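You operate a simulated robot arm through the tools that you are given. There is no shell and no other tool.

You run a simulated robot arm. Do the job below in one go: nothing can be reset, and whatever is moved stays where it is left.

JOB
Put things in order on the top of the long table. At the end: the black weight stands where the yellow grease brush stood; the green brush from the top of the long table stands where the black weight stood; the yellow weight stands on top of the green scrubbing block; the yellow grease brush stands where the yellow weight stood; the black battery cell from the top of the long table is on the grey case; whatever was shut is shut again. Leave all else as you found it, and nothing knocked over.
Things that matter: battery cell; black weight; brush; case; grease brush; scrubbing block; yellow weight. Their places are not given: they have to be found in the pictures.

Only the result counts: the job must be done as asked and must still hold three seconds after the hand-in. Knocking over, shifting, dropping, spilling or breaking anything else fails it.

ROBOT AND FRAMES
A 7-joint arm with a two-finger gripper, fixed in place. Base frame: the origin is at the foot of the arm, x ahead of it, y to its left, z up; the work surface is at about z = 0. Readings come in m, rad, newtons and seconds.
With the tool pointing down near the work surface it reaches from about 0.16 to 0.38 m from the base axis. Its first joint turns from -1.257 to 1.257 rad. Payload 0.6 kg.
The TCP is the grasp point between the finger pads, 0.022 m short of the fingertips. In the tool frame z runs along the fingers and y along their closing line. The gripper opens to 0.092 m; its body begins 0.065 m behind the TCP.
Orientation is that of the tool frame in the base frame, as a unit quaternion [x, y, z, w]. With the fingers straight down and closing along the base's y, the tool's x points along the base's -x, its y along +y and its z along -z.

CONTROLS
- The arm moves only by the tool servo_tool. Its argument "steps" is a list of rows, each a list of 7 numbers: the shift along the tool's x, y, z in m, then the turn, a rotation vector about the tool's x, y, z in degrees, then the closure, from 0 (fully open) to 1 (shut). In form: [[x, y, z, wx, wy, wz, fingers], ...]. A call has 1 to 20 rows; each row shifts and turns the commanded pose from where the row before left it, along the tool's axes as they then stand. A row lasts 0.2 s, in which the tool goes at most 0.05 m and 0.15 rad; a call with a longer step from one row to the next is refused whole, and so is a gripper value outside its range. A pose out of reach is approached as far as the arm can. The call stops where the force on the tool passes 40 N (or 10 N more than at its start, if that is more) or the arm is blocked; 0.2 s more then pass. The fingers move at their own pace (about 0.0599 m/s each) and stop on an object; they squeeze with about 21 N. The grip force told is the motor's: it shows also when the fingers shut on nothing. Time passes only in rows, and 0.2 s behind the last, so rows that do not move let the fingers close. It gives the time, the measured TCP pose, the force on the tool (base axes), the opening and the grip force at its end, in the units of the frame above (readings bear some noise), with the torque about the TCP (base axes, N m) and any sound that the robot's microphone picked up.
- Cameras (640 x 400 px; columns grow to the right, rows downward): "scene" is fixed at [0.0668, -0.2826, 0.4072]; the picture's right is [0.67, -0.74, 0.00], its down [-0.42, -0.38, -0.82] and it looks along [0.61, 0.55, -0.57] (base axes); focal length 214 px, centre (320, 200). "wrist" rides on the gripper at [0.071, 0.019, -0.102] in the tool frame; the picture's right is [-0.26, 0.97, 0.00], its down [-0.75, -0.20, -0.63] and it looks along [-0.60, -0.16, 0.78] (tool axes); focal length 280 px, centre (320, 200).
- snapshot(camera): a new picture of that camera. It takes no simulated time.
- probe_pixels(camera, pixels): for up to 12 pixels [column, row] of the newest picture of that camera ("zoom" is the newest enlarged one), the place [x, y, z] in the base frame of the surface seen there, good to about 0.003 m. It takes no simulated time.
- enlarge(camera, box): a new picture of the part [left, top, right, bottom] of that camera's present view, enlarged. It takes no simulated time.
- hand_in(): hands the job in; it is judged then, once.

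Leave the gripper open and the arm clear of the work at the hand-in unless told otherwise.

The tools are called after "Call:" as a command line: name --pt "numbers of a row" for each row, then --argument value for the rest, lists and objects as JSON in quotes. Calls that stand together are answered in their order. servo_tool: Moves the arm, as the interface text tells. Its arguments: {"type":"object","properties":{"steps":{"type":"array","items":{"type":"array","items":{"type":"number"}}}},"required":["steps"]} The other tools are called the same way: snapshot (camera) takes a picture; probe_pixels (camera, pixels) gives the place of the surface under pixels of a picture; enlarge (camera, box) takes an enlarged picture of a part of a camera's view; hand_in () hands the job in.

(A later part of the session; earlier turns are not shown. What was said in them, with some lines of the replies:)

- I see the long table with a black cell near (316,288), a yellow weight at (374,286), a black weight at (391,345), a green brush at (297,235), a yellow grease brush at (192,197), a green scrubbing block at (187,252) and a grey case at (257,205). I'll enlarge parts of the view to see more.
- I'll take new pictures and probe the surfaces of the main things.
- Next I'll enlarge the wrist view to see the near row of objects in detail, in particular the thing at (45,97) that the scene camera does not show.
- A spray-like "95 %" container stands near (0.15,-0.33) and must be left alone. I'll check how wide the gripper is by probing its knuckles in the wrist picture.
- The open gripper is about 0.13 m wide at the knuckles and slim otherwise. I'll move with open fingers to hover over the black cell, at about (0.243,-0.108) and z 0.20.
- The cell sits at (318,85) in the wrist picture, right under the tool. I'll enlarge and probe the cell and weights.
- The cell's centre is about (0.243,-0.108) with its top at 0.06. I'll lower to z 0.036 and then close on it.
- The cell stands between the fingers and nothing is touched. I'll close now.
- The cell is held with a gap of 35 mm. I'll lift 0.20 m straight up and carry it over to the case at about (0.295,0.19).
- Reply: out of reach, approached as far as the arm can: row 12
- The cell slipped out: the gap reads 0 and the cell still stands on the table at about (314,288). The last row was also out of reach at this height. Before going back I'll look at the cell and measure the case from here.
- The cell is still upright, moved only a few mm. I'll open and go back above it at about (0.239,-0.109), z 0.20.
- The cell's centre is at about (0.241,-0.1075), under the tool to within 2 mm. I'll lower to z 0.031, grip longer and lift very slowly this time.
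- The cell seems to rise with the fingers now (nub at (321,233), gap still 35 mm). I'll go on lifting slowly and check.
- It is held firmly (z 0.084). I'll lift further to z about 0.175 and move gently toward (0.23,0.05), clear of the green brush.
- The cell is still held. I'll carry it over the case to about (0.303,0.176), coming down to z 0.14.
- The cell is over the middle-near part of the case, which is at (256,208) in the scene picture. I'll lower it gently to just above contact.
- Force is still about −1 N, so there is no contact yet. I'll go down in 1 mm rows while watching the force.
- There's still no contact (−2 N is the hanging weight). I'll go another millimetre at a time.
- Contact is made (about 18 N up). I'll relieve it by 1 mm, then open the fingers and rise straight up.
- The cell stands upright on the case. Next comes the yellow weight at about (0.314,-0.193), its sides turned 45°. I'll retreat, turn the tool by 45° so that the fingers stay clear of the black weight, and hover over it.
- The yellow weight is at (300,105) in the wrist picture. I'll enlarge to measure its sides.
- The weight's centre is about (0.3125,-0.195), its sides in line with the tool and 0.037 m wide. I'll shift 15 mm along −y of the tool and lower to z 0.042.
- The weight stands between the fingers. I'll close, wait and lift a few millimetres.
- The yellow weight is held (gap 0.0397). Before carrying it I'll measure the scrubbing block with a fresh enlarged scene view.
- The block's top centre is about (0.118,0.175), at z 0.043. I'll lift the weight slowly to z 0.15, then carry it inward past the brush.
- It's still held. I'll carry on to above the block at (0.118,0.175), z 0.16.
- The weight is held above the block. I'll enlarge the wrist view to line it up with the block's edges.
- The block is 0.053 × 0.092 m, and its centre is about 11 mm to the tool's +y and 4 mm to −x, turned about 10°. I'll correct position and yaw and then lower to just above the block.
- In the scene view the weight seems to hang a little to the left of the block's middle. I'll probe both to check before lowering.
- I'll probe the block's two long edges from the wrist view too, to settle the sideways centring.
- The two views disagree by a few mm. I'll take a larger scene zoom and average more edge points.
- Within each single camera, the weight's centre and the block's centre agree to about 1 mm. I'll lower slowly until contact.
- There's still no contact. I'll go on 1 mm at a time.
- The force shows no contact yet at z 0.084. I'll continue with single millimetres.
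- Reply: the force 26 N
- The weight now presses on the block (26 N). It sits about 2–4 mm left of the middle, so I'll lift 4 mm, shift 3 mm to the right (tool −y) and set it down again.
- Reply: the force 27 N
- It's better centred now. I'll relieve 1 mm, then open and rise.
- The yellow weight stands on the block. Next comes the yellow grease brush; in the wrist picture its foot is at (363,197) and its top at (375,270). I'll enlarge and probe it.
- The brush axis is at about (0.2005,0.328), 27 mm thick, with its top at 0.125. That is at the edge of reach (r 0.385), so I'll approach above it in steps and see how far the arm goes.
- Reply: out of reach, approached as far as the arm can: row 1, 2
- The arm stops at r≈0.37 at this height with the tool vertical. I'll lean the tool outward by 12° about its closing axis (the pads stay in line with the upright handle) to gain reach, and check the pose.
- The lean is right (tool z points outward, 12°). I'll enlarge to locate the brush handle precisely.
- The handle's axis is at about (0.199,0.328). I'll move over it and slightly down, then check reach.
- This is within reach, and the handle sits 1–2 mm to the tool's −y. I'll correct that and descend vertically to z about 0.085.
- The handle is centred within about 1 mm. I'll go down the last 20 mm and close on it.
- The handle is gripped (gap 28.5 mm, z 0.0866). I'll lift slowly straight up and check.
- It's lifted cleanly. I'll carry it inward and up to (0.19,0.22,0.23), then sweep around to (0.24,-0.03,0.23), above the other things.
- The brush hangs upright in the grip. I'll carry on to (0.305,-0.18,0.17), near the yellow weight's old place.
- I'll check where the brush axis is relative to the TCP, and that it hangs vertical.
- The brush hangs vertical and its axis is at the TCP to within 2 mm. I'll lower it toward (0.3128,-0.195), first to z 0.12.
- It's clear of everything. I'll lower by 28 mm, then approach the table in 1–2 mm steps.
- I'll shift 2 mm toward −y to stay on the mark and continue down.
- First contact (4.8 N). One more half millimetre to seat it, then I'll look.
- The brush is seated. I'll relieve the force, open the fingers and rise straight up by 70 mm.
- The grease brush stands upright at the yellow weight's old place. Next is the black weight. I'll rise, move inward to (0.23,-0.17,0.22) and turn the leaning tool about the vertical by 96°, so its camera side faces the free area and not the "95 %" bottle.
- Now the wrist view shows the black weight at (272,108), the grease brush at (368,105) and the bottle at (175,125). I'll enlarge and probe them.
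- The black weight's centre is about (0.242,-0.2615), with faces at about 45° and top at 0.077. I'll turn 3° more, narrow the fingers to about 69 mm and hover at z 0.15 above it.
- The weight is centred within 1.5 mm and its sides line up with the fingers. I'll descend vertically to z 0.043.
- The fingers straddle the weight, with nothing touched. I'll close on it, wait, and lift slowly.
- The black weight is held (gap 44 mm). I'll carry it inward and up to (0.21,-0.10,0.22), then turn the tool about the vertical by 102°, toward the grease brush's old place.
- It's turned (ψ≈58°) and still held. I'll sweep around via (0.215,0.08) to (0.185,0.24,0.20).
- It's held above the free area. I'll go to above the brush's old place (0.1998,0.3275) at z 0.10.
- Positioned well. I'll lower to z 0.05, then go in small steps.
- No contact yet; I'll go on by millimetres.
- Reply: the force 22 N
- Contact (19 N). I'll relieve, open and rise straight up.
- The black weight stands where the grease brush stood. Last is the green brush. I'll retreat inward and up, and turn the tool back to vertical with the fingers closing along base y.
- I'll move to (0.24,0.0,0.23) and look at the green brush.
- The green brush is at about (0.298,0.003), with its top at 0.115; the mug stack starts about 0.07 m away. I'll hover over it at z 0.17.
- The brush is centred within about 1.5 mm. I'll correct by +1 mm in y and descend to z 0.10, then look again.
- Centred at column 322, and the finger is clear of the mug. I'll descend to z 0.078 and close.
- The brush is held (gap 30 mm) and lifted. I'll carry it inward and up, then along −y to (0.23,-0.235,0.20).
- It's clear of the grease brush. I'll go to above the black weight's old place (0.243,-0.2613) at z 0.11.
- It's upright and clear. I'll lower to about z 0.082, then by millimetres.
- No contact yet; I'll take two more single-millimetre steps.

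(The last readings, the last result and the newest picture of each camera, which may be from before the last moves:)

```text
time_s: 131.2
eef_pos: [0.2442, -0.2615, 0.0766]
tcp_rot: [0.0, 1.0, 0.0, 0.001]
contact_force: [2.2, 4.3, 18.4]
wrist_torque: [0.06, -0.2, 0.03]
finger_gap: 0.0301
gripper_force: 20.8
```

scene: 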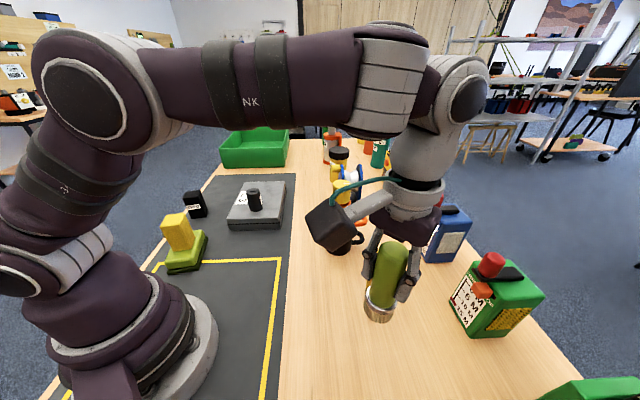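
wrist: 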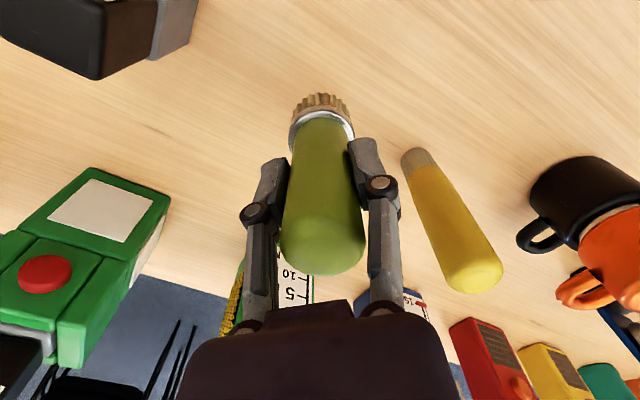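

Contact (18 N). I'll relieve, open and rise straight up.

Call:
servo_tool --pt "0 0 -0.0008 0 0 0 1" --pt "0 0 0 0 0 0 0.6" --pt "0 0 0 0 0 0 0.45" --pt "0 0 0 0 0 0 0.3" --pt "0 0 0 0 0 0 0.15" --pt "0 0 0 0 0 0 0.05" --pt "0 0 -0.01 0 0 0 0.05" --pt "0 0 -0.02 0 0 0 0.05" --pt "0 0 -0.025 0 0 0 0.05" --pt "0 0 -0.02 0 0 0 0.05" --pt "0 0 0 0 0 0 0.05"

Call:
snapshot --camera "wrist"

Call:
snapshot --camera "scene"

```text
time_s: 133.6
eef_pos: [0.2434, -0.2598, 0.1522]
tcp_rot: [-0.001, 1.0, 0.001, 0.001]
contact_force: [0.2, 0.3, -1.2]
wrist_torque: [0.01, 0.02, 0.02]
finger_gap: 0.0872
gripper_force: 0.0
```

```text
taken
```

wrist: 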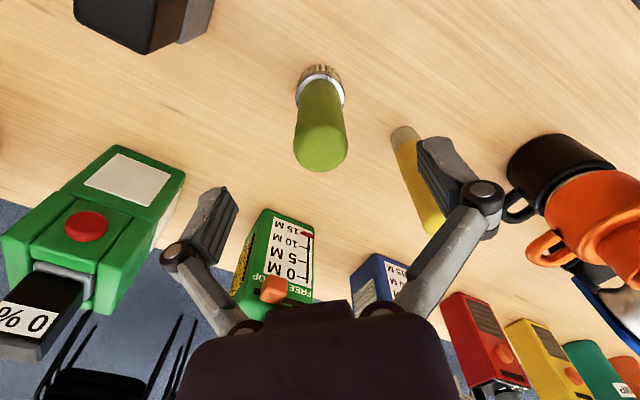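

```text
taken
```

scene: 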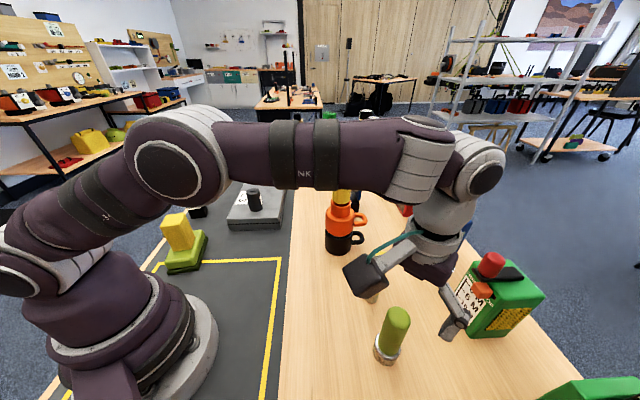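

The green brush stands upright. I'll rise more and retreat to near the starting pose.

Call:
servo_tool --pt "0 0 -0.03 0 0 0 0" --pt "0.0072 0.035 -0.0183 0 0 0 0" --pt "0.0072 0.035 -0.0183 0 0 0 0" --pt "0.0072 0.035 -0.0183 0 0 0 0" --pt "0.0072 0.035 -0.0183 0 0 0 0" --pt "0.0072 0.035 -0.0183 0 0 0 0" --pt "0.0072 0.035 -0.0183 0 0 0 0" --pt "0 0.0385 -0.01 0 0 0 0" --pt "0 0.0385 -0.01 0 0 0 0" --pt "0 0 0 0 0 0 0"

Call:
snapshot --camera "scene"

Call:
snapshot --camera "wrist"

Call:
enlarge --camera "scene" --box '[150, 160, 310, 290]'

Call:
enlarge --camera "scene" --box '[290, 160, 450, 390]'

```text
time_s: 135.8
eef_pos: [0.1989, 0.0267, 0.311]
tcp_rot: [0.0, 1.0, 0.001, 0.0]
contact_force: [0.6, -0.1, 0.0]
wrist_torque: [-0.03, -0.03, -0.02]
finger_gap: 0.0919
gripper_force: 0.1
```

```text
taken
```

scene: 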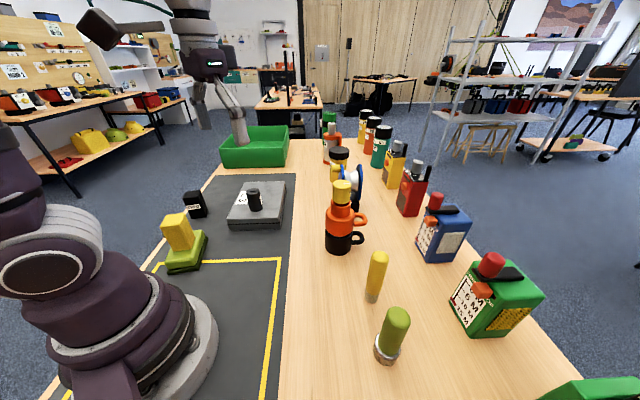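

```text
taken
```

wrist: 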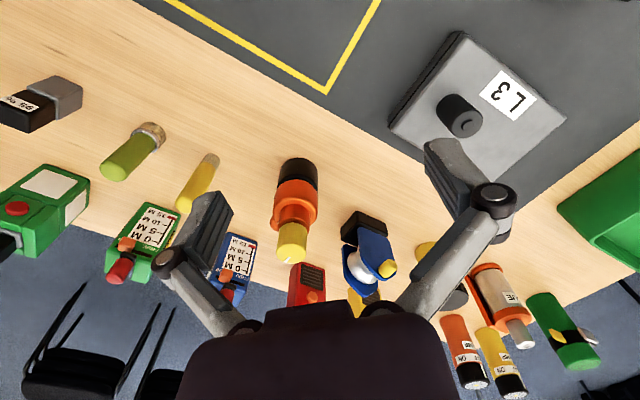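

```text
3.08 times, centred on (230, 225) of scene
```

zoom: 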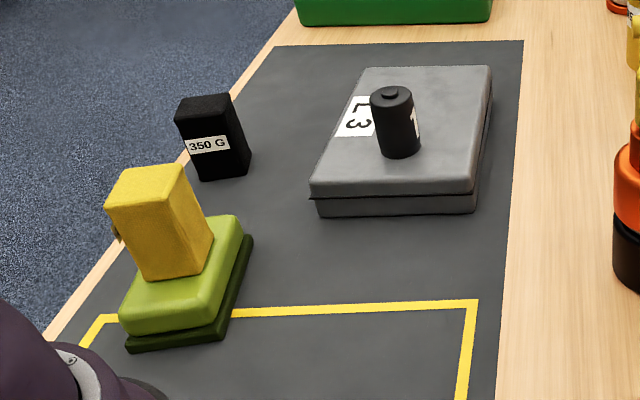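

```text
1.74 times, centred on (370, 275) of scene
```

zoom: 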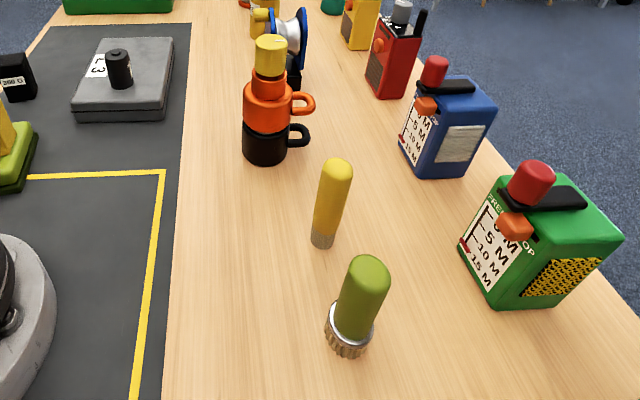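

Everything seems in place. I'll check the uprightness and positions by probing before handing in.

Call:
probe_pixels --camera "scene" --pixels '[[397, 315], [393, 330], [390, 343], [388, 355], [377, 257], [375, 275], [373, 290], [373, 299], [195, 197], [254, 193], [254, 208], [178, 220]]'

Call:
probe_pixels --camera "wrist" --pixels '[[113, 170], [130, 153], [146, 137], [152, 128], [186, 205], [198, 183], [210, 162], [462, 121], [455, 105], [400, 115], [460, 40], [550, 115]]'

```text
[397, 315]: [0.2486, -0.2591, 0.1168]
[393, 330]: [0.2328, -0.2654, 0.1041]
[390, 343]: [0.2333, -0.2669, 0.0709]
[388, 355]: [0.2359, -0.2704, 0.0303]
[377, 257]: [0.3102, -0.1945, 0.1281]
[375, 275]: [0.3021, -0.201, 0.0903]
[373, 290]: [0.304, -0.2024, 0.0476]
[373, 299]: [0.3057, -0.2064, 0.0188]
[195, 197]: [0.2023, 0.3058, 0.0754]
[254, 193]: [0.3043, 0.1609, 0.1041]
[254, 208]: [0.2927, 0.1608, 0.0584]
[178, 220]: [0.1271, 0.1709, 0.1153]
```

```text
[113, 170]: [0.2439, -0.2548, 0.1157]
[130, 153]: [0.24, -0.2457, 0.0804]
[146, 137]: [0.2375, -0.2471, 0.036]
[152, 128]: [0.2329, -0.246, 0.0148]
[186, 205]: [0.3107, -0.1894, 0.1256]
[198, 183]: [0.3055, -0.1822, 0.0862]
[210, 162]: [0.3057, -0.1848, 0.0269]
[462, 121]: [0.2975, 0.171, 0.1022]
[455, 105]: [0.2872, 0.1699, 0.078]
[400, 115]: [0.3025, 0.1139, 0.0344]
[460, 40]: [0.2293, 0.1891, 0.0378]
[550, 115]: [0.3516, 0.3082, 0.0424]
```

All things stand upright at their target places: the green brush at about (0.244,-0.259), the grease brush at (0.311,-0.194), the black weight at (0.20,0.328), the yellow weight on the block and the cell on the case. The case was never opened and the gripper is open and clear, so I'm handing in.

Call:
hand_in

```text
The job is handed in.
```

The job is handed in, and the last pictures before that showed everything standing upright where it was asked to be. The hand-in gave no verdict.

| Thing | Where it stands now | Position (m) |
|---|---|---|
| Black weight | Grease brush's old place | about (0.20, 0.328) |
| Green brush | Black weight's old place | about (0.244, -0.259) |
| Yellow weight | On top of the green scrubbing block | about (0.117, 0.183) |
| Yellow grease brush | Yellow weight's old place | about (0.311, -0.194) |
| Black battery cell | Standing on the near half of the grey case | about (0.302, 0.176) |

- **Accuracy:** the probed positions are within a few millimetres of where the original things stood.
- **Battery cell:** it slipped out of the gripper on the first lift and stayed upright on the table, shifted a few millimetres. I picked it up again more slowly and it held.
- **Grey case:** it was never opened, so there was nothing to shut again.
- **Everything else:** I saw no sign that anything else was touched or moved.
- **Arm:** it was left near its starting pose with the gripper open.
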